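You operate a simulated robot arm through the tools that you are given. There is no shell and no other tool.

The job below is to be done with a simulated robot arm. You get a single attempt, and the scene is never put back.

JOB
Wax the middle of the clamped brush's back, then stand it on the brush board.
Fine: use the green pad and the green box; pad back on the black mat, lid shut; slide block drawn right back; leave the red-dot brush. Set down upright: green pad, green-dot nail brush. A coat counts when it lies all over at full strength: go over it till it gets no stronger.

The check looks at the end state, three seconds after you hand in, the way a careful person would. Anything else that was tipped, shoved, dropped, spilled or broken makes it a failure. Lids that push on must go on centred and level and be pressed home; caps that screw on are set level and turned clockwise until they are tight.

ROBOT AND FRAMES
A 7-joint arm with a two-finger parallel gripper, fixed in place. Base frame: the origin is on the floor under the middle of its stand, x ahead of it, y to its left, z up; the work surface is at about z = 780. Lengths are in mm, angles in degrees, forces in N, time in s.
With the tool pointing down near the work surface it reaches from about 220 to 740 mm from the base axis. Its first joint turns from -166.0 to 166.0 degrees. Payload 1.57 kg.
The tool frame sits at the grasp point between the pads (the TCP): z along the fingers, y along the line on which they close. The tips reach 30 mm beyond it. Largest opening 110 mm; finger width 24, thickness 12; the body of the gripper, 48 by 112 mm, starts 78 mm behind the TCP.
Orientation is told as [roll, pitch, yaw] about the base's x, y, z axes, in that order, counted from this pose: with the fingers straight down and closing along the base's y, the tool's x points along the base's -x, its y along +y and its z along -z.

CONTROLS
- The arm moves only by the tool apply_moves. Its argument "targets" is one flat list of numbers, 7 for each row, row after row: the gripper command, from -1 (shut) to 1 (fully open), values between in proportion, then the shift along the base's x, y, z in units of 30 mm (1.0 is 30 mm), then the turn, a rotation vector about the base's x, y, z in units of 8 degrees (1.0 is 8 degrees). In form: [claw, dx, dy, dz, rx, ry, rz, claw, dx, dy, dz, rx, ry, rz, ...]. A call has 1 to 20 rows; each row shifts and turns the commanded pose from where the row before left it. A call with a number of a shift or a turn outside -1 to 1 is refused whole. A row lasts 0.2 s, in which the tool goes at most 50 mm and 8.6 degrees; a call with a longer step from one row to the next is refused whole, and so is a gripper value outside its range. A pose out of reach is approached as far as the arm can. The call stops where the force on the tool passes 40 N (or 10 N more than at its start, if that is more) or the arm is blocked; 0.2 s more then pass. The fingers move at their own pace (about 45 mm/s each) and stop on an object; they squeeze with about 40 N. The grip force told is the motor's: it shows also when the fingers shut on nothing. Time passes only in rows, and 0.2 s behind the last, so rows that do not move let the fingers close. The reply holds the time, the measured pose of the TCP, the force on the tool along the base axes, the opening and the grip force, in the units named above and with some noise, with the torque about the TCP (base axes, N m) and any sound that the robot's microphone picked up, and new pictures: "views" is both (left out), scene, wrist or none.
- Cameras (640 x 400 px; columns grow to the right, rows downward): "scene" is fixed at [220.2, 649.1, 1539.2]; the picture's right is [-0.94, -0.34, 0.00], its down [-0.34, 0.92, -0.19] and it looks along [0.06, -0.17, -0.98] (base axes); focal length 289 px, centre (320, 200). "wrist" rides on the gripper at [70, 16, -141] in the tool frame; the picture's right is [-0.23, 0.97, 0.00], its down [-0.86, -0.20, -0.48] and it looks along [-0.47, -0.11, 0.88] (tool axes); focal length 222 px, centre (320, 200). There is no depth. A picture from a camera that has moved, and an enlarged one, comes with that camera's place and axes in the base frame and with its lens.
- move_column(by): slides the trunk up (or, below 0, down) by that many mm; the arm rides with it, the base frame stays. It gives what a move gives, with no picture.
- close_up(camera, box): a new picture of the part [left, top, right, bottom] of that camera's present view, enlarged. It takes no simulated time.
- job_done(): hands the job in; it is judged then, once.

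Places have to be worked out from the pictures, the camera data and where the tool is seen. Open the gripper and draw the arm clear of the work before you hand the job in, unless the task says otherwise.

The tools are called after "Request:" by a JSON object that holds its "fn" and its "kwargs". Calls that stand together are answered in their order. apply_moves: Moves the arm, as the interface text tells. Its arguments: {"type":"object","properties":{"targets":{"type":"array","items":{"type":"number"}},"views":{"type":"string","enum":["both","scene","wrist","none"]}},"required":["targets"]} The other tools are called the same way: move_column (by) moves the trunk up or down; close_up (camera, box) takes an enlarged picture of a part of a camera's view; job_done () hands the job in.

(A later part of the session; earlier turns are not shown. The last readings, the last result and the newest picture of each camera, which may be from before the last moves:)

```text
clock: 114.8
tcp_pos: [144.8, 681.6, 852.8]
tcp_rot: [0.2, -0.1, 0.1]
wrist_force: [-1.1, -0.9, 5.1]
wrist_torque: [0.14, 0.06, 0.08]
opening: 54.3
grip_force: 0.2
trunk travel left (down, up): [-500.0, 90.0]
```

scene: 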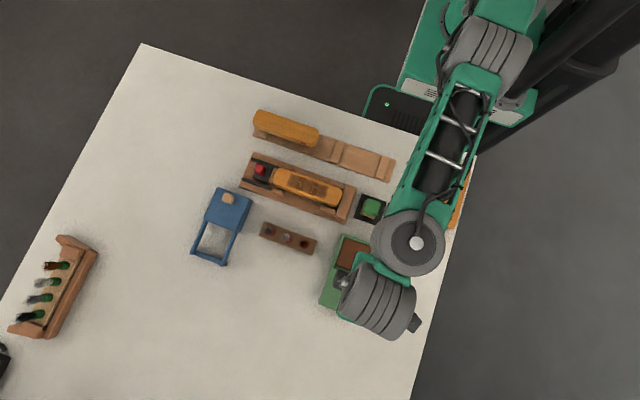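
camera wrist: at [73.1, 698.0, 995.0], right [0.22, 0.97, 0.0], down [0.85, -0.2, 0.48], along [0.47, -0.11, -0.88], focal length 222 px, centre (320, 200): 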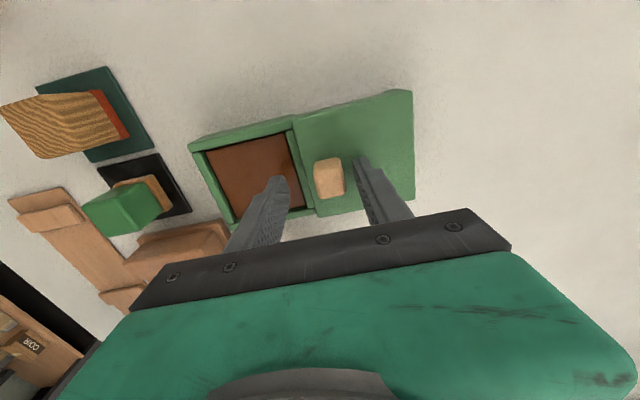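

The +y finger just touches the lid top (5 N). I raise 2.4 mm, narrow the fingers to 44 mm and slide the knob toward −y.

Request:
{"fn": "apply_moves", "kwargs": {"targets": [0.0, 0, 0, 0.08, 0, 0, 0, -0.2, 0, 0, 0, 0, 0, 0, -0.2, 0, 0, 0, 0, 0, 0, -0.2, 0, -0.1, 0, 0, 0, 0, -0.2, 0, -0.15, 0, 0, 0, 0, -0.2, 0, -0.15, 0, 0, 0, 0, -0.2, 0, -0.15, 0, 0, 0, 0, -0.2, 0, -0.15, 0, 0, 0, 0, -0.2, 0, 0, 0, 0, 0, 0], "views": "wrist"}}

Request:
{"fn": "close_up", "kwargs": {"camera": "wrist", "box": [180, 60, 440, 225]}}

```text
clock: 116.8
tcp_pos: [144.1, 660.7, 852.6]
tcp_rot: [0.1, -0.2, 0.3]
wrist_force: [0.1, 0.7, 0.0]
wrist_torque: [0.04, -0.05, 0.03]
opening: 44.1
grip_force: 0.2
trunk travel left (down, up): [-500.0, 90.0]
camera wrist: at [73.5, 677.1, 993.9], right [0.22, 0.97, 0.0], down [0.85, -0.2, 0.48], along [0.47, -0.11, -0.88], focal length 222 px, centre (320, 200)
```

wrist: 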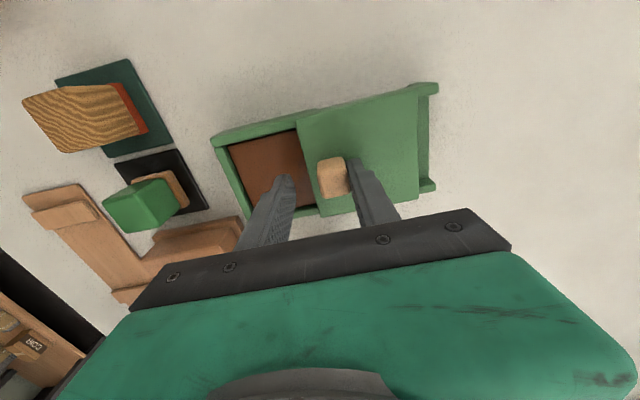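

```text
2.42 times, centred on (310, 142) of wrist
camera zoom: at [73.5, 677.1, 993.9], right [0.22, 0.97, 0.0], down [0.85, -0.2, 0.48], along [0.47, -0.11, -0.88], focal length 538 px, centre (344, 339)
```

zoom: 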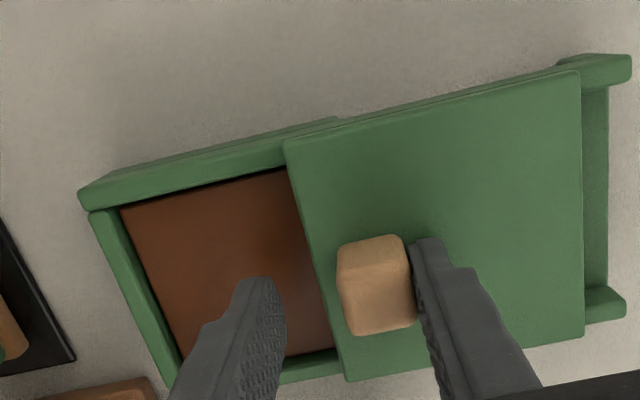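

The lid is sliding smoothly over the tray. I keep pushing −y.

Request:
{"fn": "apply_moves", "kwargs": {"targets": [-0.2, 0, -0.2, 0, 0, 0, 0, -0.2, 0, -0.2, 0, 0, 0, 0, -0.2, 0, -0.2, 0, 0, 0, 0, -0.2, 0, -0.2, 0, 0, 0, 0, -0.2, 0, -0.2, 0, 0, 0, 0, -0.2, 0, -0.2, 0, 0, 0, 0, -0.2, 0, -0.2, 0, 0, 0, 0, -0.2, 0, -0.2, 0, 0, 0, 0, -0.2, 0, -0.2, 0, 0, 0, 0, -0.2, 0, -0.1, 0, 0, 0, 0, -0.2, 0, 0, 0, 0, 0, 0]}}

Request:
{"fn": "close_up", "kwargs": {"camera": "wrist", "box": [180, 60, 440, 225]}}

```text
clock: 119.2
tcp_pos: [143.7, 603.5, 852.6]
tcp_rot: [0.2, -0.1, 0.2]
wrist_force: [-0.4, -0.1, -0.3]
wrist_torque: [0.04, 0.02, 0.0]
opening: 44.1
grip_force: 0.3
trunk travel left (down, up): [-500.0, 90.0]
camera wrist: at [73.3, 620.1, 993.8], right [0.22, 0.97, 0.0], down [0.85, -0.2, 0.48], along [0.47, -0.11, -0.88], focal length 222 px, centre (320, 200)
```

scene: 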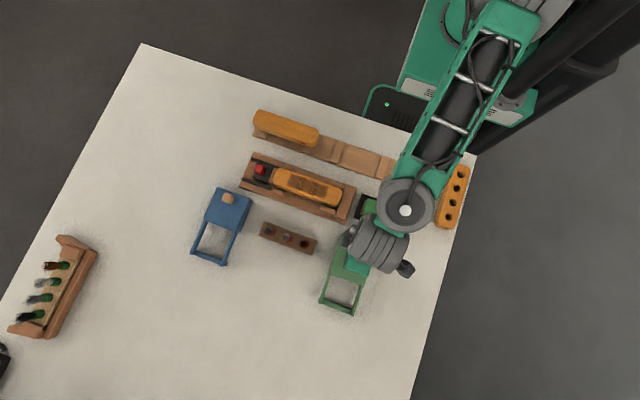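
wrist: 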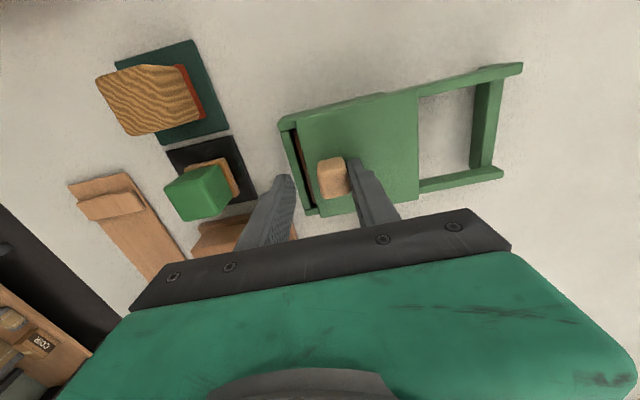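

```text
2.42 times, centred on (310, 142) of wrist
camera zoom: at [73.3, 620.1, 993.8], right [0.22, 0.97, 0.0], down [0.85, -0.2, 0.48], along [0.47, -0.11, -0.88], focal length 538 px, centre (344, 339)
```

zoom: 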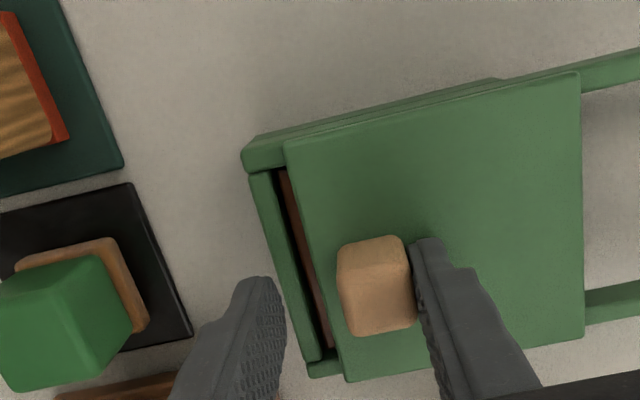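

About 14 mm to go. I continue in smaller steps and watch for the end stop.

Request:
{"fn": "apply_moves", "kwargs": {"targets": [-0.2, 0, -0.1, 0, 0, 0, 0, -0.2, 0, -0.1, 0, 0, 0, 0, -0.2, 0, -0.1, 0, 0, 0, 0, -0.2, 0, 0, 0, 0, 0, 0], "views": "wrist"}}

Request:
{"fn": "close_up", "kwargs": {"camera": "wrist", "box": [220, 80, 420, 220]}}

```text
clock: 120.2
tcp_pos: [144.2, 593.7, 853.2]
tcp_rot: [0.1, -0.1, 0.3]
wrist_force: [0.2, 0.9, -0.1]
wrist_torque: [0.0, -0.04, -0.01]
opening: 44.4
grip_force: 0.0
trunk travel left (down, up): [-500.0, 90.0]
camera wrist: at [73.1, 610.5, 994.4], right [0.22, 0.97, 0.0], down [0.85, -0.2, 0.48], along [0.47, -0.11, -0.88], focal length 222 px, centre (320, 200)
```

wrist: 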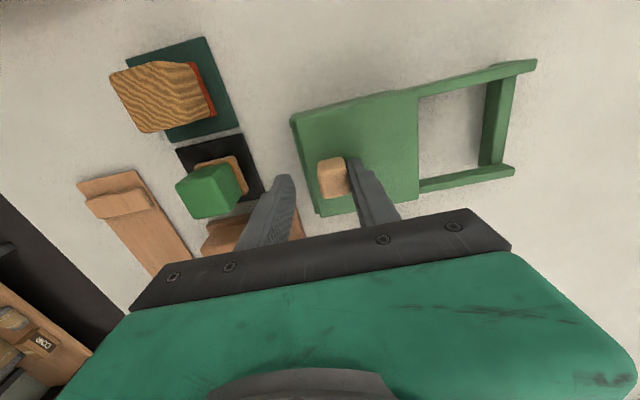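

```text
2.86 times, centred on (320, 150) of wrist
camera zoom: at [73.1, 610.5, 994.4], right [0.22, 0.97, 0.0], down [0.85, -0.2, 0.48], along [0.47, -0.11, -0.88], focal length 635 px, centre (320, 343)
```

zoom: 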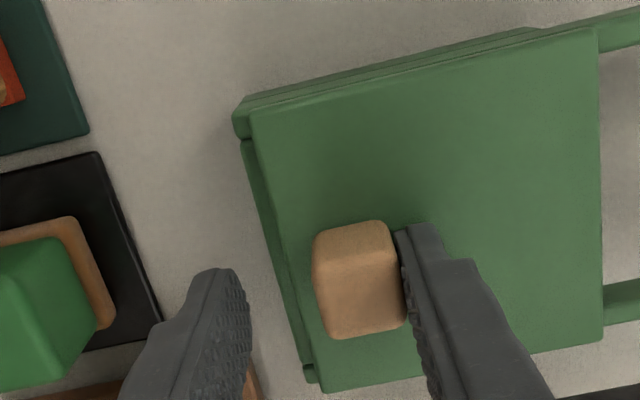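

Request:
{"fn": "apply_moves", "kwargs": {"targets": [-0.2, 0, -0.06, 0, 0, 0, 0, -0.2, 0, -0.06, 0, 0, 0, 0, -0.2, 0, 0, 0, 0, 0, 0], "views": "wrist"}}

Request:
{"fn": "close_up", "kwargs": {"camera": "wrist", "box": [220, 80, 420, 220]}}

```text
clock: 121.0
tcp_pos: [144.7, 591.2, 852.7]
tcp_rot: [0.1, 0.0, 0.2]
wrist_force: [0.5, -0.7, 0.8]
wrist_torque: [0.02, -0.01, -0.03]
opening: 44.2
grip_force: 0.2
trunk travel left (down, up): [-500.0, 90.0]
camera wrist: at [73.5, 607.2, 994.4], right [0.22, 0.97, 0.0], down [0.85, -0.2, 0.48], along [0.47, -0.11, -0.88], focal length 222 px, centre (320, 200)
```

wrist: 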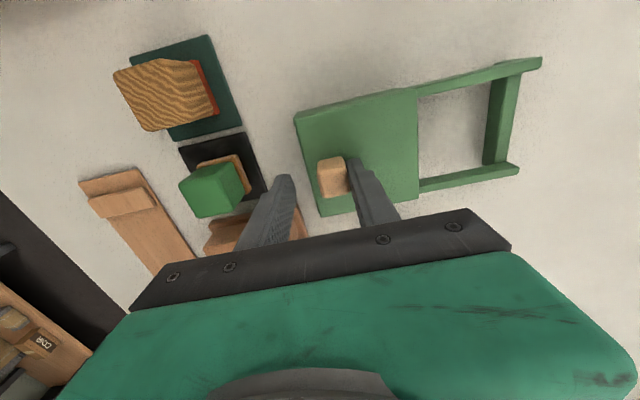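

```text
2.86 times, centred on (320, 150) of wrist
camera zoom: at [73.5, 607.2, 994.4], right [0.22, 0.97, 0.0], down [0.85, -0.2, 0.48], along [0.47, -0.11, -0.88], focal length 635 px, centre (320, 343)
```

zoom: 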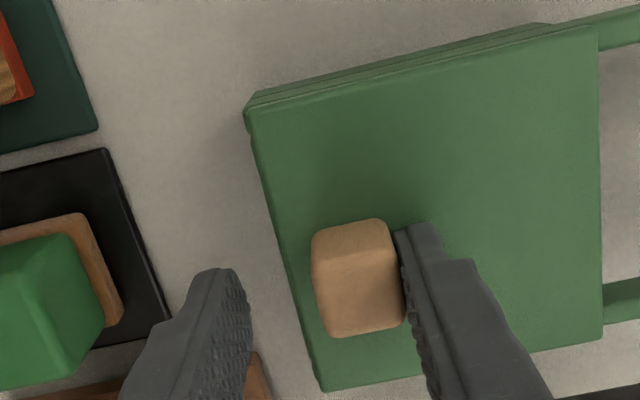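

The lid's edge is now flush with the box. I nudge a bit more to feel for the stop.

Request:
{"fn": "apply_moves", "kwargs": {"targets": [-0.2, 0, -0.04, 0, 0, 0, 0, -0.2, 0, 0, 0, 0, 0, 0], "views": "none"}}

```text
clock: 121.6
tcp_pos: [143.9, 590.1, 852.1]
tcp_rot: [0.1, -0.1, 0.3]
wrist_force: [0.0, -0.2, -0.1]
wrist_torque: [0.0, -0.03, -0.03]
opening: 44.0
grip_force: 0.2
trunk travel left (down, up): [-500.0, 90.0]
```

Request:
{"fn": "apply_moves", "kwargs": {"targets": [-0.2, 0, -0.04, 0, 0, 0, 0, -0.2, 0, 0, 0, 0, 0, 0], "views": "wrist"}}

Request:
{"fn": "close_up", "kwargs": {"camera": "wrist", "box": [220, 80, 420, 220]}}

```text
clock: 122.2
tcp_pos: [142.5, 588.6, 852.5]
tcp_rot: [0.1, -0.1, 0.2]
wrist_force: [0.4, 0.9, -0.8]
wrist_torque: [0.0, -0.02, -0.02]
opening: 44.4
grip_force: 0.8
trunk travel left (down, up): [-500.0, 90.0]
camera wrist: at [73.1, 605.0, 994.3], right [0.22, 0.97, 0.0], down [0.85, -0.2, 0.48], along [0.47, -0.11, -0.88], focal length 222 px, centre (320, 200)
```

wrist: 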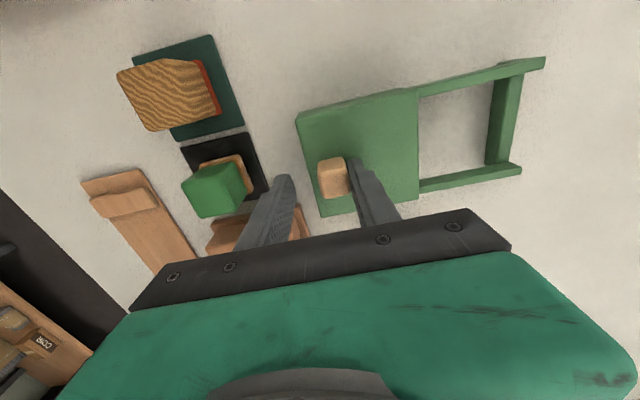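

```text
2.86 times, centred on (320, 150) of wrist
camera zoom: at [73.1, 605.0, 994.3], right [0.22, 0.97, 0.0], down [0.85, -0.2, 0.48], along [0.47, -0.11, -0.88], focal length 635 px, centre (320, 343)
```

zoom: 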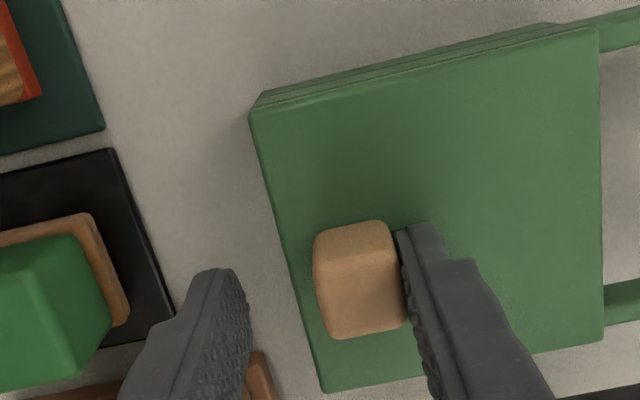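

The lid corner sits right above the box's corner: it's flush. I check for the stop with 1 mm more.

Request:
{"fn": "apply_moves", "kwargs": {"targets": [-0.2, 0, -0.035, 0, 0, 0, 0, -0.2, 0, 0, 0, 0, 0, 0, -0.2, 0, 0, 0, 0, 0, 0], "views": "wrist"}}

Request:
{"fn": "close_up", "kwargs": {"camera": "wrist", "box": [280, 80, 440, 220]}}

```text
clock: 123.0
tcp_pos: [141.9, 587.6, 852.8]
tcp_rot: [0.1, -0.1, 0.3]
wrist_force: [-0.1, 2.0, 1.3]
wrist_torque: [-0.01, 0.0, 0.0]
opening: 45.8
grip_force: 1.2
trunk travel left (down, up): [-500.0, 90.0]
camera wrist: at [73.1, 604.1, 994.3], right [0.22, 0.97, 0.0], down [0.85, -0.2, 0.48], along [0.47, -0.11, -0.88], focal length 222 px, centre (320, 200)
```

wrist: 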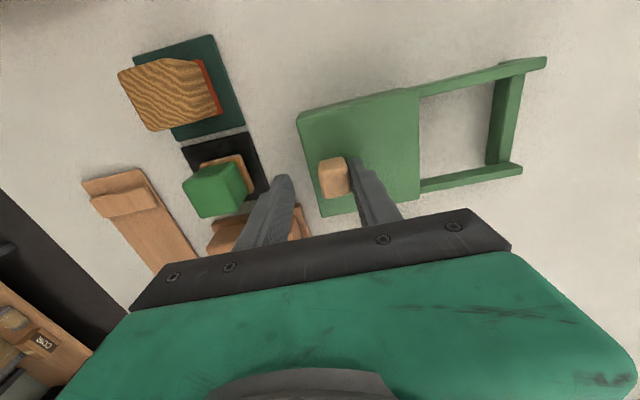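

```text
2.86 times, centred on (360, 150) of wrist
camera zoom: at [73.1, 604.1, 994.3], right [0.22, 0.97, 0.0], down [0.85, -0.2, 0.48], along [0.47, -0.11, -0.88], focal length 635 px, centre (206, 343)
```

zoom: 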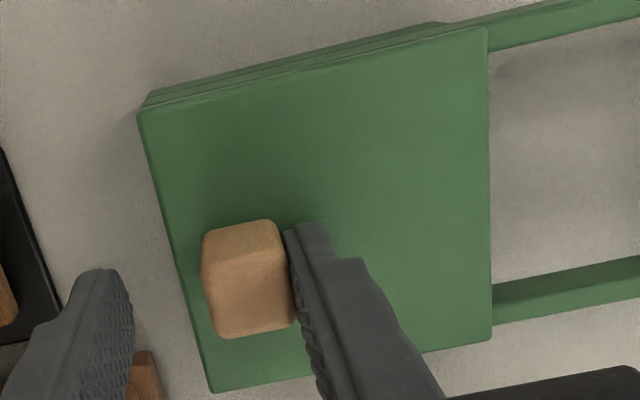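

The finger is being pushed back against the knob: the lid is at its stop, fully shut. I back off 4 mm and rise.

Request:
{"fn": "apply_moves", "kwargs": {"targets": [-0.2, 0, 0.13, 0, 0, 0, 0, 0.0, 0, 0, 0, 0, 0, 0, 0.0, 0, 0, 0.3, 0, 0, 0, 0.0, 0, 0, 0.6, 0, 0, 0, 0.0, 0, 0, 0.8, 0, 0, 0, 0.0, 0, 0, 0.8, 0, 0, 0, 0.0, 0, 0, 0, 0, 0, 0]}}

Request:
{"fn": "close_up", "kwargs": {"camera": "wrist", "box": [240, 60, 460, 210]}}

Request:
{"fn": "close_up", "kwargs": {"camera": "scene", "box": [180, 170, 390, 325]}}

```text
clock: 124.6
tcp_pos: [141.2, 592.2, 927.1]
tcp_rot: [0.2, -0.1, 0.2]
wrist_force: [0.0, -0.4, 0.0]
wrist_torque: [0.0, -0.01, 0.02]
opening: 55.1
grip_force: 0.1
trunk travel left (down, up): [-500.0, 90.0]
camera wrist: at [71.4, 608.4, 1068.5], right [0.22, 0.97, 0.0], down [0.85, -0.2, 0.48], along [0.47, -0.11, -0.88], focal length 222 px, centre (320, 200)
```

scene: 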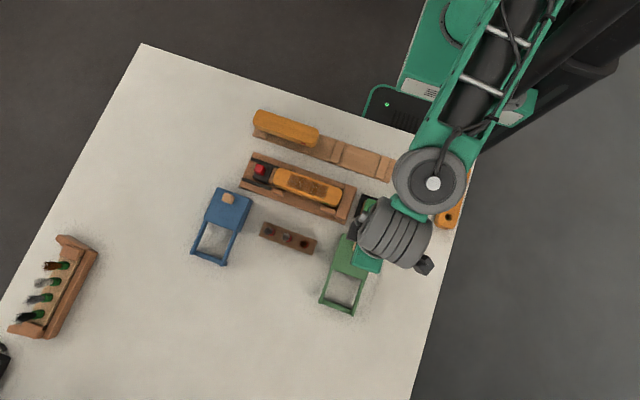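
wrist: 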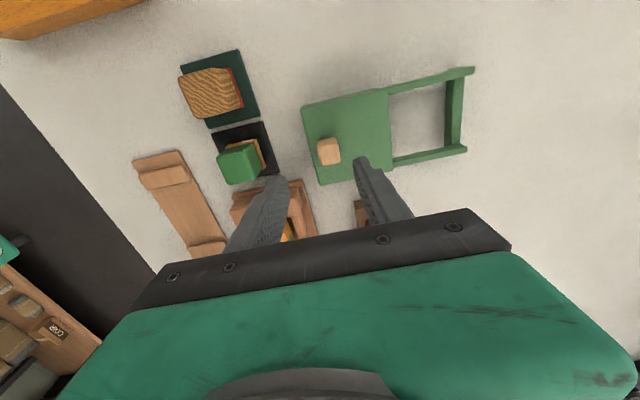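

```text
2.67 times, centred on (350, 135) of wrist
camera zoom: at [71.4, 608.4, 1068.5], right [0.22, 0.97, 0.0], down [0.85, -0.2, 0.48], along [0.47, -0.11, -0.88], focal length 592 px, centre (240, 373)
```

zoom: 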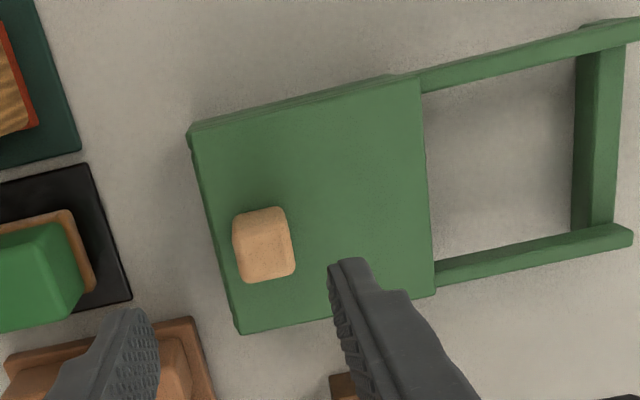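

```text
2.58 times, centred on (285, 248) of scene
camera zoom: at [220.2, 649.1, 1539.2], right [-0.94, -0.34, 0.0], down [-0.34, 0.92, -0.19], along [0.06, -0.17, -0.98], focal length 745 px, centre (410, 77)
```

zoom: 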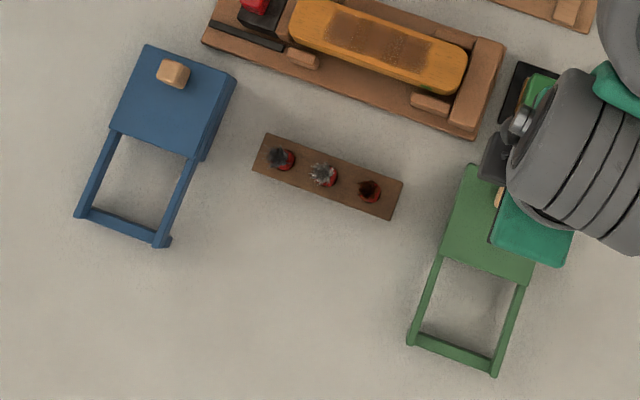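

The green lid is shut just like the blue box's. Next the clamp: I move above the slide block's red knob, near (437, 506).

Request:
{"fn": "apply_moves", "kwargs": {"targets": [0.0, 0.3, -0.5, 0.5, 0, 0, 0, 0.0, 0.7, -0.6, 0.3, 0, 0, 0, 0.0, 0.9, -0.6, 0, 0, 0, 0, 0.0, 1, -0.5, 0, 0, 0, 0, 0.0, 1, -0.3, 0, 0, 0, 0, 0.0, 1, -0.2, 0, 0, 0, 0, 0.0, 1, -0.1, 0, 0, 0, 0, 0.0, 1, -0.05, 0, 0, 0, 0, 0.0, 1, 0, 0, 0, 0, 0, 0.0, 1, 0, 0, 0, 0, 0, 0.0, 0.7, 0, 0, 0, 0, 0, 0.0, 0.3, 0, 0, 0, 0, 0, 0.0, 0, 0, 0, 0, 0, 0]}}

Request:
{"fn": "close_up", "kwargs": {"camera": "wrist", "box": [240, 70, 400, 210]}}

```text
clock: 127.4
tcp_pos: [440.2, 506.1, 954.1]
tcp_rot: [0.1, -0.2, 0.3]
wrist_force: [-0.6, 0.3, -0.4]
wrist_torque: [0.01, -0.04, 0.03]
opening: 55.1
grip_force: 0.1
trunk travel left (down, up): [-500.0, 90.0]
camera wrist: at [371.1, 522.4, 1095.2], right [0.22, 0.97, 0.0], down [0.85, -0.2, 0.48], along [0.47, -0.11, -0.88], focal length 222 px, centre (320, 200)
```

scene: 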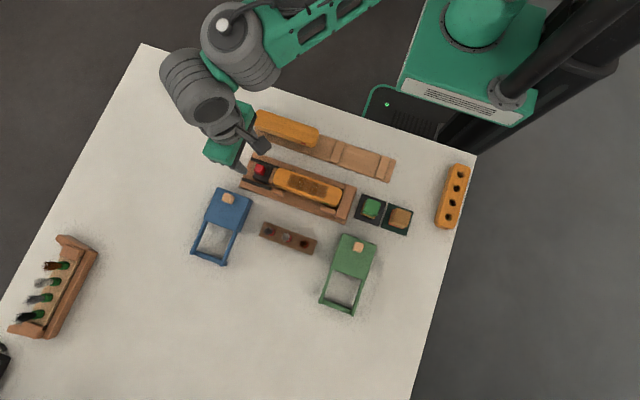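
wrist: 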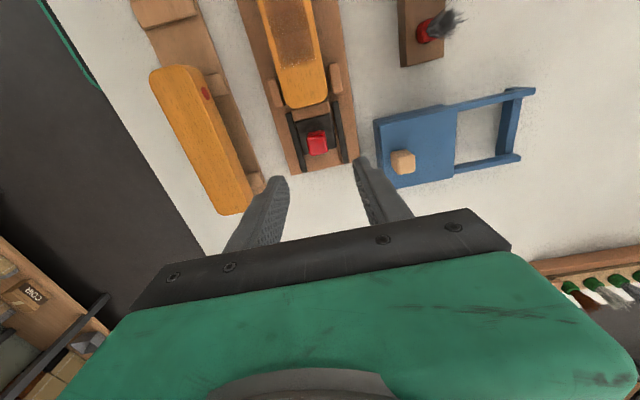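

```text
2.86 times, centred on (320, 140) of wrist
camera zoom: at [371.1, 522.4, 1095.2], right [0.22, 0.97, 0.0], down [0.85, -0.2, 0.48], along [0.47, -0.11, -0.88], focal length 635 px, centre (320, 371)
```

zoom: 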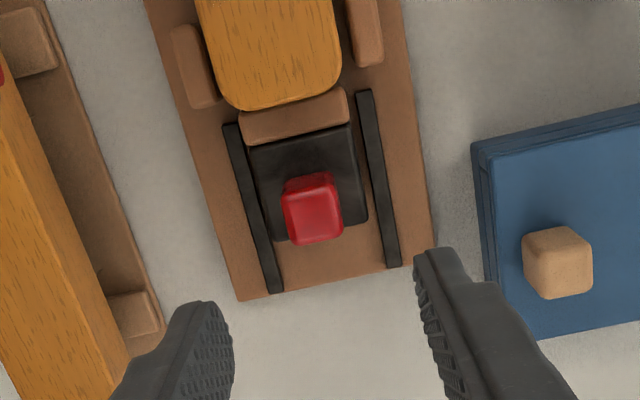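

The red knob's top is centred at about (437, 505). I come down over it with the fingers at 44 mm, either side in y.

Request:
{"fn": "apply_moves", "kwargs": {"targets": [-0.2, -0.1, -0.03, -0.5, 0, 0, 0, -0.2, 0, 0, -0.8, 0, 0, 0, -0.2, 0, 0, -0.8, 0, 0, 0, -0.2, 0, 0, -0.6, 0, 0, 0, -0.2, 0, 0, -0.2, 0, 0, 0, -0.2, 0, 0, 0, 0, 0, 0], "views": "wrist"}}

Request:
{"fn": "close_up", "kwargs": {"camera": "wrist", "box": [240, 90, 400, 230]}}

Request:
{"fn": "close_up", "kwargs": {"camera": "scene", "box": [225, 130, 305, 200]}}

```text
clock: 128.8
tcp_pos: [440.3, 504.1, 865.7]
tcp_rot: [0.2, -0.1, 0.1]
wrist_force: [0.3, 0.1, 0.1]
wrist_torque: [0.01, 0.0, 0.01]
opening: 43.9
grip_force: 0.1
trunk travel left (down, up): [-500.0, 90.0]
camera wrist: at [368.4, 521.2, 1006.3], right [0.22, 0.97, 0.0], down [0.85, -0.2, 0.48], along [0.47, -0.11, -0.88], focal length 222 px, centre (320, 200)
```

wrist: 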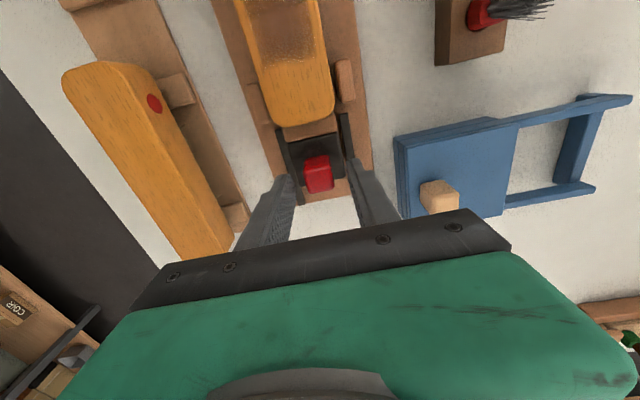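

```text
2.86 times, centred on (320, 160) of wrist
camera zoom: at [368.4, 521.2, 1006.3], right [0.22, 0.97, 0.0], down [0.85, -0.2, 0.48], along [0.47, -0.11, -0.88], focal length 635 px, centre (320, 314)
```

zoom: 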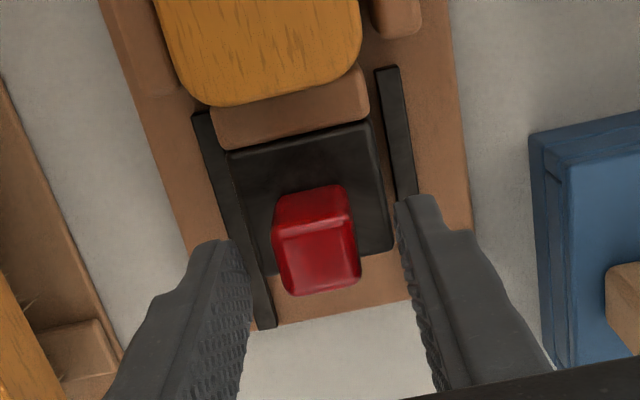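

```text
5.71 times, centred on (265, 165) of scene
camera zoom: at [220.2, 649.1, 1539.2], right [-0.94, -0.34, 0.0], down [-0.34, 0.92, -0.19], along [0.06, -0.17, -0.98], focal length 1650 px, centre (634, 400)
```

zoom: 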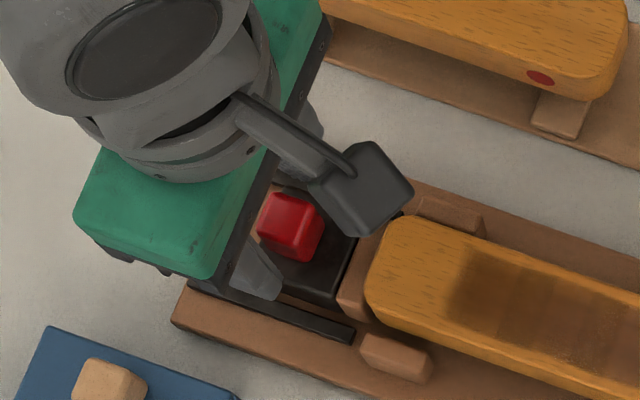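

The fingers straddle the knob well. I lower step by step until the tips are beside it.

Request:
{"fn": "apply_moves", "kwargs": {"targets": [-0.2, 0, 0, -0.1, 0, 0, 0, -0.2, 0, 0, -0.1, 0, 0, 0, -0.2, 0, 0, -0.1, 0, 0, 0, -0.2, 0, 0, -0.1, 0, 0, 0, -0.2, 0, 0, 0, 0, 0, 0], "views": "wrist"}}

Request:
{"fn": "close_up", "kwargs": {"camera": "wrist", "box": [240, 90, 400, 230]}}

Request:
{"fn": "close_up", "kwargs": {"camera": "scene", "box": [225, 130, 305, 200]}}

```text
clock: 130.0
tcp_pos: [438.5, 505.4, 854.0]
tcp_rot: [0.2, -0.2, 0.1]
wrist_force: [0.8, -0.1, 5.8]
wrist_torque: [-0.14, 0.03, 0.1]
opening: 44.1
grip_force: 0.0
trunk travel left (down, up): [-500.0, 90.0]
camera wrist: at [368.0, 521.4, 995.8], right [0.22, 0.97, 0.0], down [0.85, -0.2, 0.48], along [0.47, -0.1, -0.88], focal length 222 px, centre (320, 200)
```

wrist: 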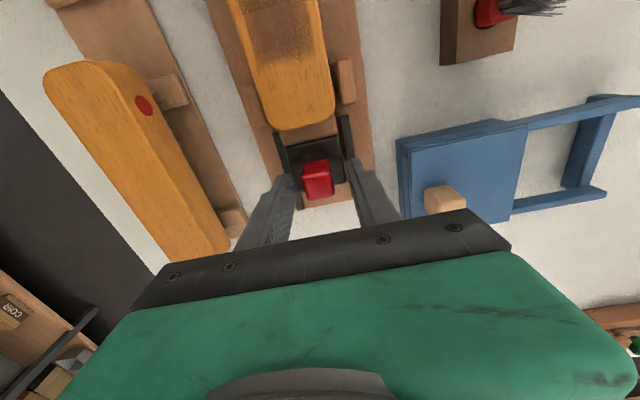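

```text
2.86 times, centred on (320, 160) of wrist
camera zoom: at [368.0, 521.4, 995.8], right [0.22, 0.97, 0.0], down [0.85, -0.2, 0.48], along [0.47, -0.1, -0.88], focal length 635 px, centre (320, 314)
```

zoom: 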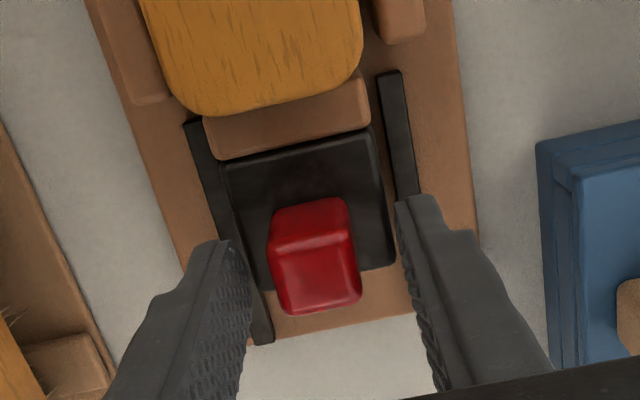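

```text
5.71 times, centred on (265, 165) of scene
camera zoom: at [220.2, 649.1, 1539.2], right [-0.94, -0.34, 0.0], down [-0.34, 0.92, -0.19], along [0.06, -0.17, -0.98], focal length 1650 px, centre (634, 400)
```

zoom: 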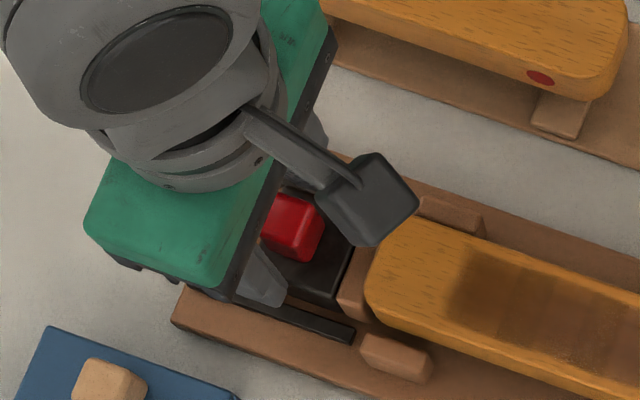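

Contact with the block's top (about z 824). I raise 2 mm and close on the knob.

Request:
{"fn": "apply_moves", "kwargs": {"targets": [-0.2, 0, 0, 0.08, 0, 0, 0, -1, 0, 0, 0, 0, 0, 0, -1, 0, 0, 0, 0, 0, 0, -1, 0, 0, 0, 0, 0, 0, -1, 0, 0, 0, 0, 0, 0], "views": "wrist"}}

Request:
{"fn": "close_up", "kwargs": {"camera": "wrist", "box": [240, 90, 400, 230]}}

```text
clock: 131.2
tcp_pos: [436.7, 505.0, 854.4]
tcp_rot: [0.0, -0.1, 0.2]
wrist_force: [-0.9, -1.0, -4.4]
wrist_torque: [-0.11, 0.1, -0.14]
opening: 21.8
grip_force: 34.5
trunk travel left (down, up): [-500.0, 90.0]
camera wrist: at [367.3, 521.6, 996.1], right [0.22, 0.97, 0.0], down [0.86, -0.2, 0.48], along [0.47, -0.11, -0.88], focal length 222 px, centre (320, 200)
```

wrist: 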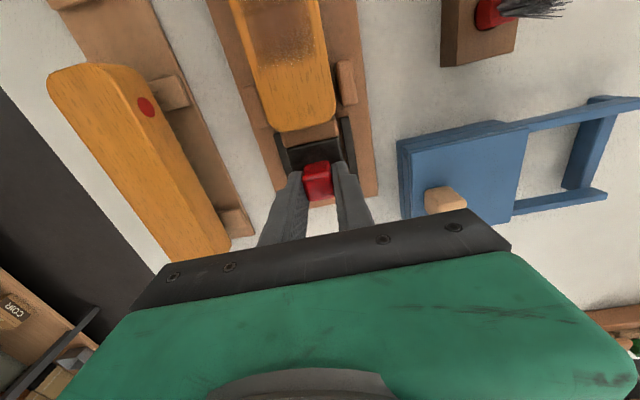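

```text
2.86 times, centred on (320, 160) of wrist
camera zoom: at [367.3, 521.6, 996.1], right [0.22, 0.97, 0.0], down [0.86, -0.2, 0.48], along [0.47, -0.11, -0.88], focal length 635 px, centre (320, 314)
```

zoom: 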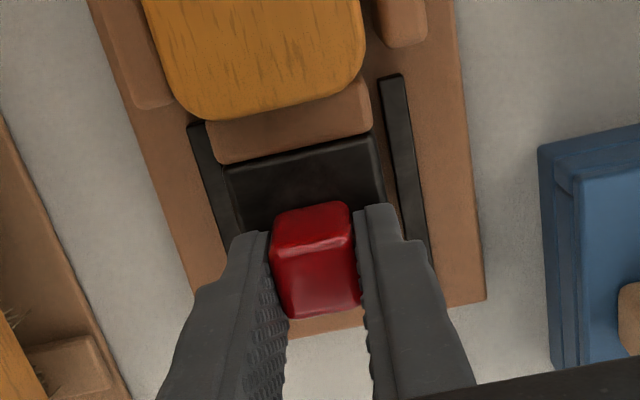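

Gripped at 21.8 mm. I draw it back toward +x slowly.

Request:
{"fn": "apply_moves", "kwargs": {"targets": [-1, 0.07, 0, 0, 0, 0, 0, -1, 0.07, 0, 0, 0, 0, 0, -1, 0.07, 0, 0, 0, 0, 0, -1, 0.07, 0, 0, 0, 0, 0, -1, 0.07, 0, 0, 0, 0, 0, -1, 0.07, 0, 0, 0, 0, 0, -1, 0, 0, 0, 0, 0, 0], "views": "wrist"}}

Request:
{"fn": "close_up", "kwargs": {"camera": "wrist", "box": [240, 90, 400, 230]}}

```text
clock: 132.8
tcp_pos: [451.0, 504.9, 853.2]
tcp_rot: [0.0, -0.1, 0.1]
wrist_force: [-0.3, 2.5, -7.8]
wrist_torque: [-0.16, -0.37, -0.11]
opening: 21.7
grip_force: 34.7
trunk travel left (down, up): [-500.0, 90.0]
camera wrist: at [380.9, 521.4, 996.1], right [0.23, 0.97, 0.0], down [0.85, -0.2, 0.48], along [0.47, -0.11, -0.88], focal length 222 px, centre (320, 200)
```

wrist: 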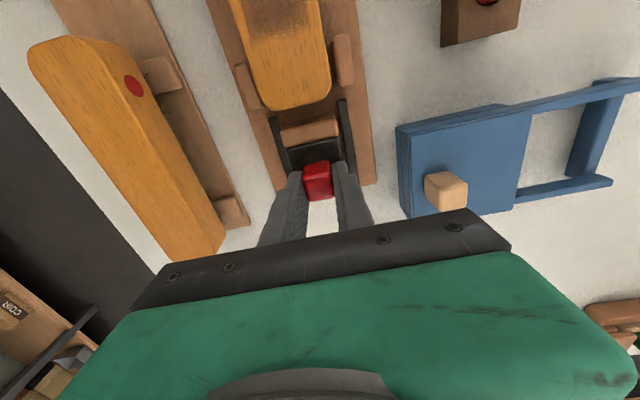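

```text
2.86 times, centred on (320, 160) of wrist
camera zoom: at [380.9, 521.4, 996.1], right [0.23, 0.97, 0.0], down [0.85, -0.2, 0.48], along [0.47, -0.11, -0.88], focal length 635 px, centre (320, 314)
```

zoom: 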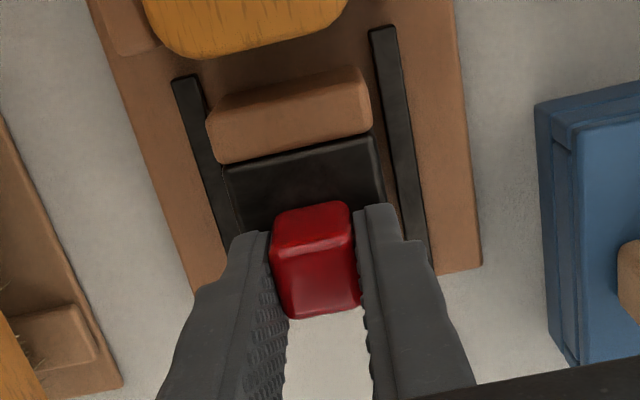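

The block is sliding with the knob. I continue +x until it stops.

Request:
{"fn": "apply_moves", "kwargs": {"targets": [-1, 0.07, 0, -0.02, 0, 0, 0, -1, 0.07, 0, 0, 0, 0, 0, -1, 0.07, 0, 0, 0, 0, 0, -1, 0.07, 0, 0, 0, 0, 0, -1, 0.07, 0, 0, 0, 0, 0, -1, 0, 0, 0, 0, 0, 0], "views": "wrist"}}

Request:
{"fn": "close_up", "kwargs": {"camera": "wrist", "box": [240, 90, 400, 230]}}

```text
clock: 134.2
tcp_pos: [460.7, 505.1, 854.0]
tcp_rot: [0.2, -0.2, 0.3]
wrist_force: [-1.8, 9.2, -1.8]
wrist_torque: [-0.13, 0.64, -0.22]
opening: 21.9
grip_force: 35.1
trunk travel left (down, up): [-500.0, 90.0]
camera wrist: at [390.7, 521.2, 996.1], right [0.22, 0.97, 0.0], down [0.85, -0.2, 0.48], along [0.47, -0.11, -0.88], focal length 222 px, centre (320, 200)
```

wrist: 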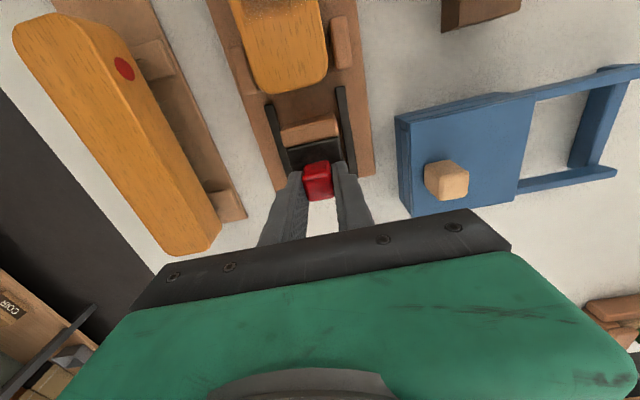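

```text
2.86 times, centred on (320, 160) of wrist
camera zoom: at [390.7, 521.2, 996.1], right [0.22, 0.97, 0.0], down [0.85, -0.2, 0.48], along [0.47, -0.11, -0.88], focal length 635 px, centre (320, 314)
```

zoom: 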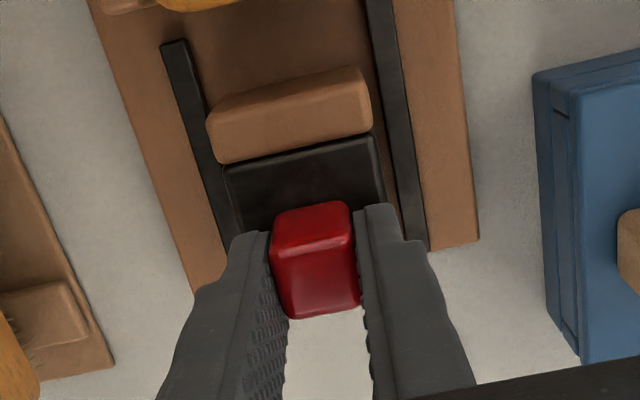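

A 9 N side force has built up, so I shift slightly +y while continuing +x in small steps.

Request:
{"fn": "apply_moves", "kwargs": {"targets": [-1, 0.05, 0.025, 0, 0, 0, 0, -1, 0.05, 0, 0, 0, 0, 0, -1, 0.05, 0, 0, 0, 0, 0, -1, 0, 0, 0, 0, 0, 0], "views": "wrist"}}

Request:
{"fn": "close_up", "kwargs": {"camera": "wrist", "box": [240, 90, 400, 230]}}

```text
clock: 135.2
tcp_pos: [466.1, 505.7, 854.6]
tcp_rot: [0.0, 0.1, 0.1]
wrist_force: [-1.2, -0.3, -5.9]
wrist_torque: [-0.14, -0.56, -0.1]
opening: 22.0
grip_force: 34.6
trunk travel left (down, up): [-500.0, 90.0]
camera wrist: at [396.1, 521.6, 996.1], right [0.23, 0.97, 0.0], down [0.85, -0.2, 0.48], along [0.47, -0.11, -0.88], focal length 222 px, centre (320, 200)
```

wrist: 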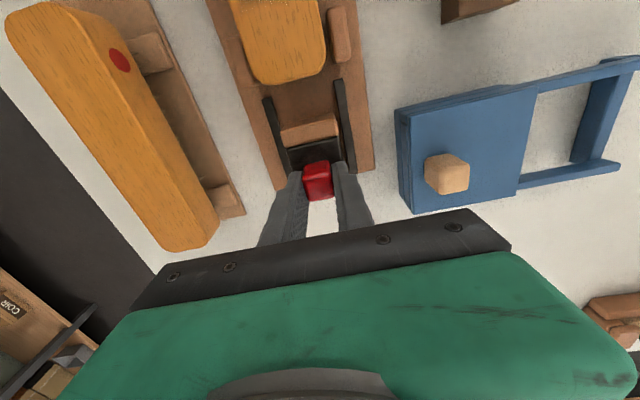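

```text
2.86 times, centred on (320, 160) of wrist
camera zoom: at [396.1, 521.6, 996.1], right [0.23, 0.97, 0.0], down [0.85, -0.2, 0.48], along [0.47, -0.11, -0.88], focal length 635 px, centre (320, 314)
```

zoom: 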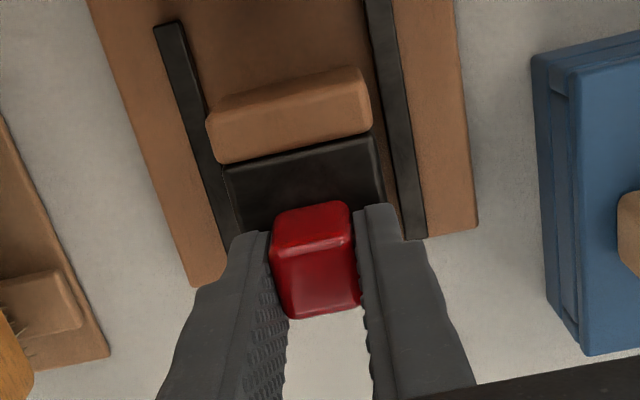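

Request:
{"fn": "apply_moves", "kwargs": {"targets": [-1, 0.05, 0, 0, 0, 0, 0, -1, 0.05, 0, 0, 0, 0, 0, -1, 0, 0, 0, 0, 0, 0], "views": "none"}}

Request:
{"fn": "apply_moves", "kwargs": {"targets": [-1, 0.05, 0, 0, 0, 0, 0, -1, 0.05, 0, 0, 0, 0, 0, -1, 0, 0, 0, 0, 0, 0], "views": "wrist"}}

Request:
{"fn": "close_up", "kwargs": {"camera": "wrist", "box": [240, 90, 400, 230]}}

```text
clock: 136.0
tcp_pos: [466.4, 505.7, 854.2]
tcp_rot: [0.1, 0.0, 0.1]
wrist_force: [-8.4, -4.8, -3.9]
wrist_torque: [-0.12, 0.21, -0.24]
opening: 21.7
grip_force: 34.9
trunk travel left (down, up): [-500.0, 90.0]
```

```text
clock: 136.8
tcp_pos: [469.1, 504.2, 853.7]
tcp_rot: [-0.1, 0.0, 0.2]
wrist_force: [-26.0, -8.5, -5.8]
wrist_torque: [0.11, 0.33, -0.31]
opening: 21.7
grip_force: 34.5
trunk travel left (down, up): [-500.0, 90.0]
camera wrist: at [399.0, 521.7, 996.5], right [0.22, 0.97, 0.0], down [0.86, -0.2, 0.48], along [0.47, -0.11, -0.88], focal length 222 px, centre (320, 200)
```

wrist: 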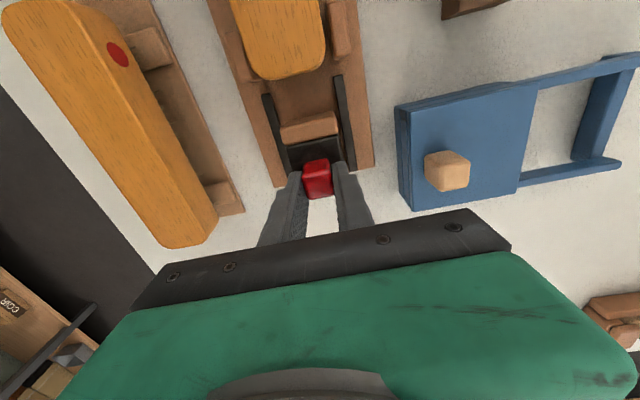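

```text
2.86 times, centred on (320, 160) of wrist
camera zoom: at [399.0, 521.7, 996.5], right [0.22, 0.97, 0.0], down [0.86, -0.2, 0.48], along [0.47, -0.11, -0.88], focal length 635 px, centre (320, 314)
```

zoom: 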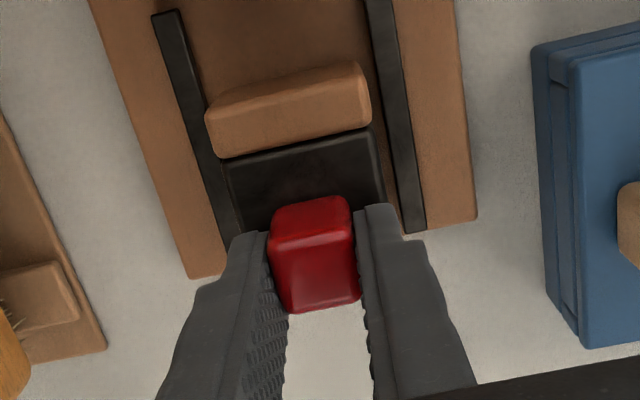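

The force rose to 26 N with no more travel: the block is at its back stop. I relax the pull, open and rise.

Request:
{"fn": "apply_moves", "kwargs": {"targets": [-1, -0.08, 0, 0, 0, 0, 0, -0.5, 0, 0, 0, 0, 0, 0, -0.2, 0, 0, 0, 0, 0, 0, -0.2, 0, 0, 0.1, 0, 0, 0, -0.2, 0, 0, 0.3, 0, 0, 0, -0.2, 0, 0, 0.6, 0, 0, 0, 0.0, 0, 0, 0.8, 0, 0, 0, 0.3, 0, 0, 0.8, 0, 0, 0, 0.3, 0, 0, 0, 0, 0, 0]}}

Request:
{"fn": "close_up", "kwargs": {"camera": "wrist", "box": [220, 0, 400, 200]}}

```text
clock: 138.8
tcp_pos: [468.0, 505.4, 930.7]
tcp_rot: [0.1, 0.0, 0.2]
wrist_force: [0.0, -0.5, -0.5]
wrist_torque: [0.0, 0.0, 0.02]
opening: 71.8
grip_force: 0.0
trunk travel left (down, up): [-500.0, 90.0]
camera wrist: at [397.7, 521.1, 1072.5], right [0.22, 0.97, 0.0], down [0.85, -0.2, 0.48], along [0.47, -0.11, -0.88], focal length 222 px, centre (320, 200)
```

scene: 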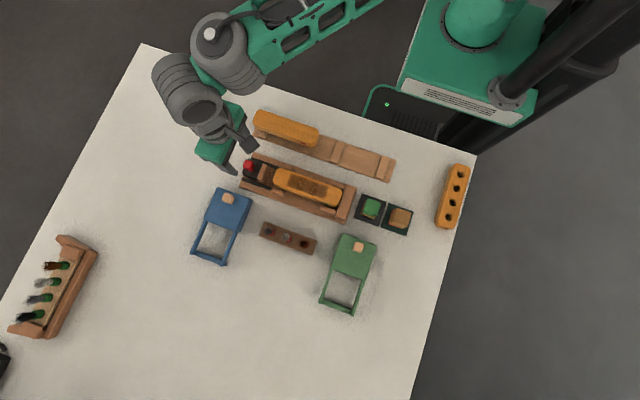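
wrist: 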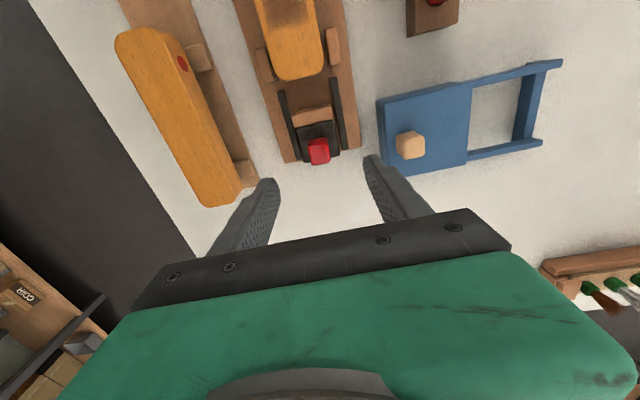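

```text
2.00 times, centred on (310, 100) of wrist
camera zoom: at [397.7, 521.1, 1072.5], right [0.22, 0.97, 0.0], down [0.85, -0.2, 0.48], along [0.47, -0.11, -0.88], focal length 444 px, centre (340, 400)
```

zoom: 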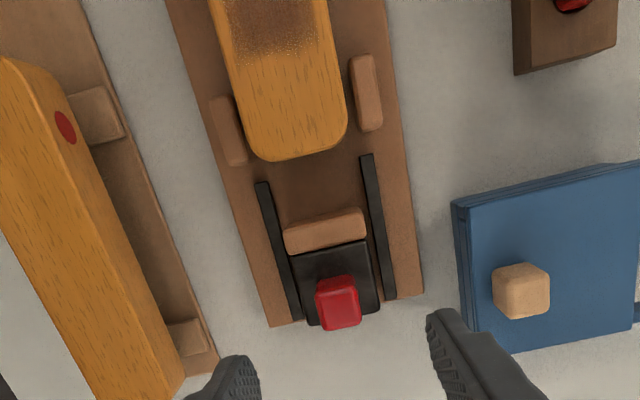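

The slide block sits right back at the plate's end. Now I look at the brush board's free place from above to measure it.

Request:
{"fn": "apply_moves", "kwargs": {"targets": [0.3, -0.4, -0.2, 0.5, 0, 0, 0, 0.3, -0.7, -0.5, 0.5, 0, 0, 0, 0.3, -0.8, -0.5, 0, 0, 0, 0, 0.3, -0.8, -0.5, 0, 0, 0, 0, 0.3, -0.8, -0.5, 0, 0, 0, 0, 0.3, -0.8, -0.5, 0, 0, 0, 0, 0.3, -0.8, -0.5, 0, 0, 0, 0, 0.3, -0.5, -0.3, 0, 0, 0, 0, 0.3, 0, 0, 0, 0, 0, 0]}}

Request:
{"fn": "close_up", "kwargs": {"camera": "wrist", "box": [180, 0, 440, 200]}}

Request:
{"fn": "close_up", "kwargs": {"camera": "scene", "box": [310, 120, 410, 190]}}

```text
clock: 140.8
tcp_pos: [301.0, 400.2, 962.4]
tcp_rot: [0.1, 0.0, 0.2]
wrist_force: [-0.1, 0.2, -0.3]
wrist_torque: [0.07, -0.01, -0.01]
opening: 71.7
grip_force: 0.1
trunk travel left (down, up): [-500.0, 90.0]
camera wrist: at [230.9, 416.2, 1104.4], right [0.22, 0.97, 0.0], down [0.85, -0.2, 0.48], along [0.47, -0.11, -0.88], focal length 222 px, centre (320, 200)
```

scene: 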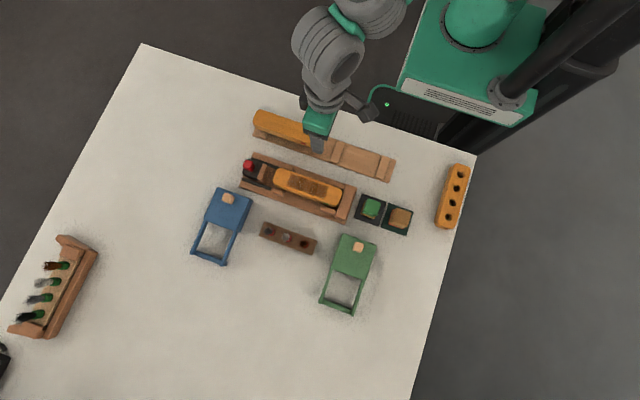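
wrist: 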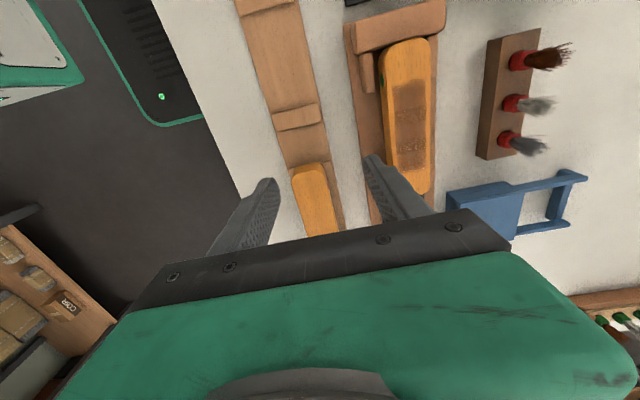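

```text
2.00 times, centred on (310, 100) of wrist
camera zoom: at [230.9, 416.2, 1104.4], right [0.22, 0.97, 0.0], down [0.85, -0.2, 0.48], along [0.47, -0.11, -0.88], focal length 444 px, centre (340, 400)
```

zoom: 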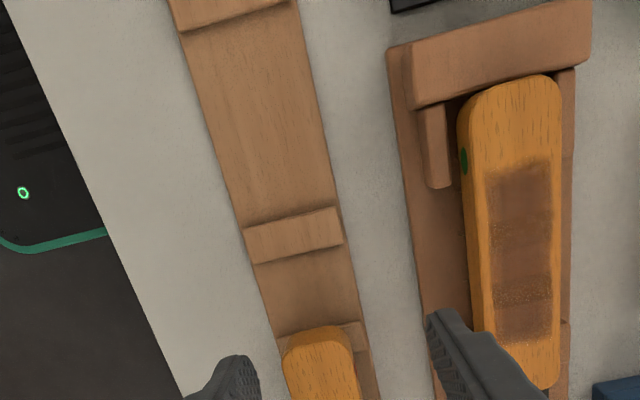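

```text
5.71 times, centred on (360, 155) of scene
camera zoom: at [220.2, 649.1, 1539.2], right [-0.94, -0.34, 0.0], down [-0.34, 0.92, -0.19], along [0.06, -0.17, -0.98], focal length 1650 px, centre (91, 457)
```

zoom: 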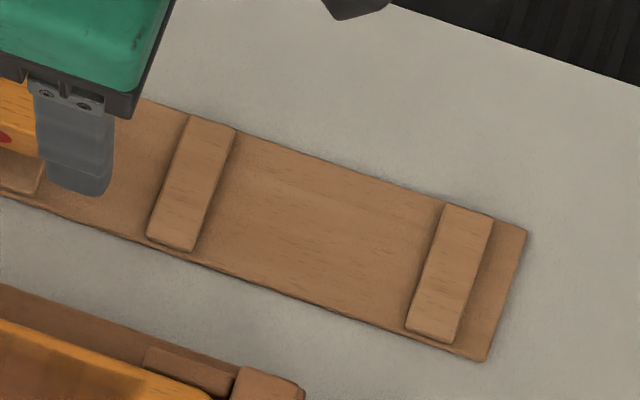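

The free place lies between cleats centred at x ≈ 141 and 268, y ≈ 377, so the brush's centre should go to about (204.6, 377). Now I go above the freed brush's centre to pick it up.

Request:
{"fn": "apply_moves", "kwargs": {"targets": [0.13, 0.02, 0.5, 0, 0, 0, 0, 0.13, 0.02, 0.9, 0, 0, 0, 0, 0.13, 0.02, 0.9, 0, 0, 0, 0, 0.13, 0.02, 0.7, -0.3, 0, 0, 0, 0.13, 0, 0.46, -0.5, 0, 0, 0, 0.13, 0, 0, -0.6, 0, 0, 0, 0.13, 0, 0, 0, 0, 0, 0], "views": "wrist"}}

Request:
{"fn": "close_up", "kwargs": {"camera": "wrist", "box": [230, 50, 410, 225]}}

```text
clock: 142.4
tcp_pos: [302.7, 503.0, 917.2]
tcp_rot: [0.1, -0.1, 0.2]
wrist_force: [0.2, -0.5, -0.2]
wrist_torque: [0.0, 0.0, 0.0]
opening: 62.4
grip_force: 0.1
trunk travel left (down, up): [-500.0, 90.0]
camera wrist: at [232.8, 519.4, 1060.0], right [0.22, 0.97, 0.0], down [0.85, -0.2, 0.48], along [0.47, -0.11, -0.88], focal length 222 px, centre (320, 200)
```

wrist: 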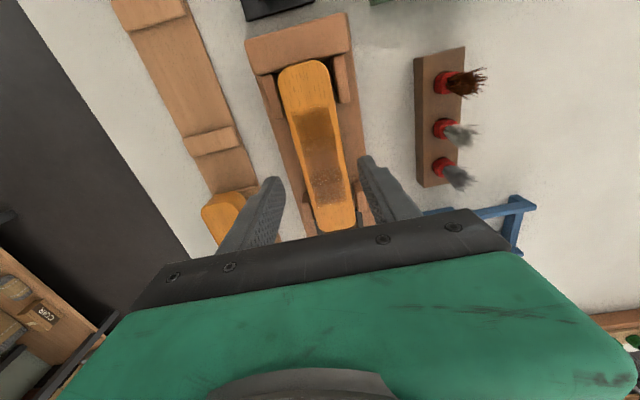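

```text
2.29 times, centred on (320, 138) of wrist
camera zoom: at [232.8, 519.4, 1060.0], right [0.22, 0.97, 0.0], down [0.85, -0.2, 0.48], along [0.47, -0.11, -0.88], focal length 508 px, centre (320, 343)
```

zoom: 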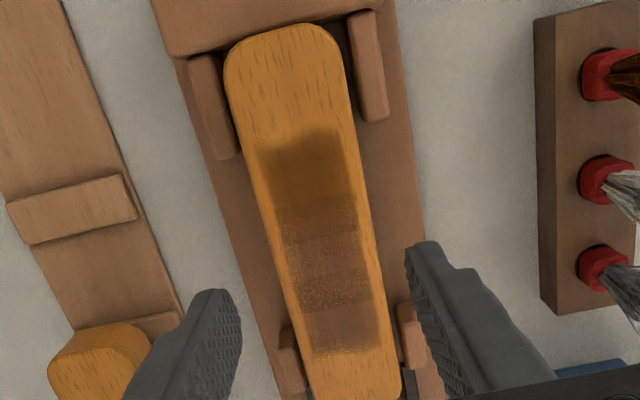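

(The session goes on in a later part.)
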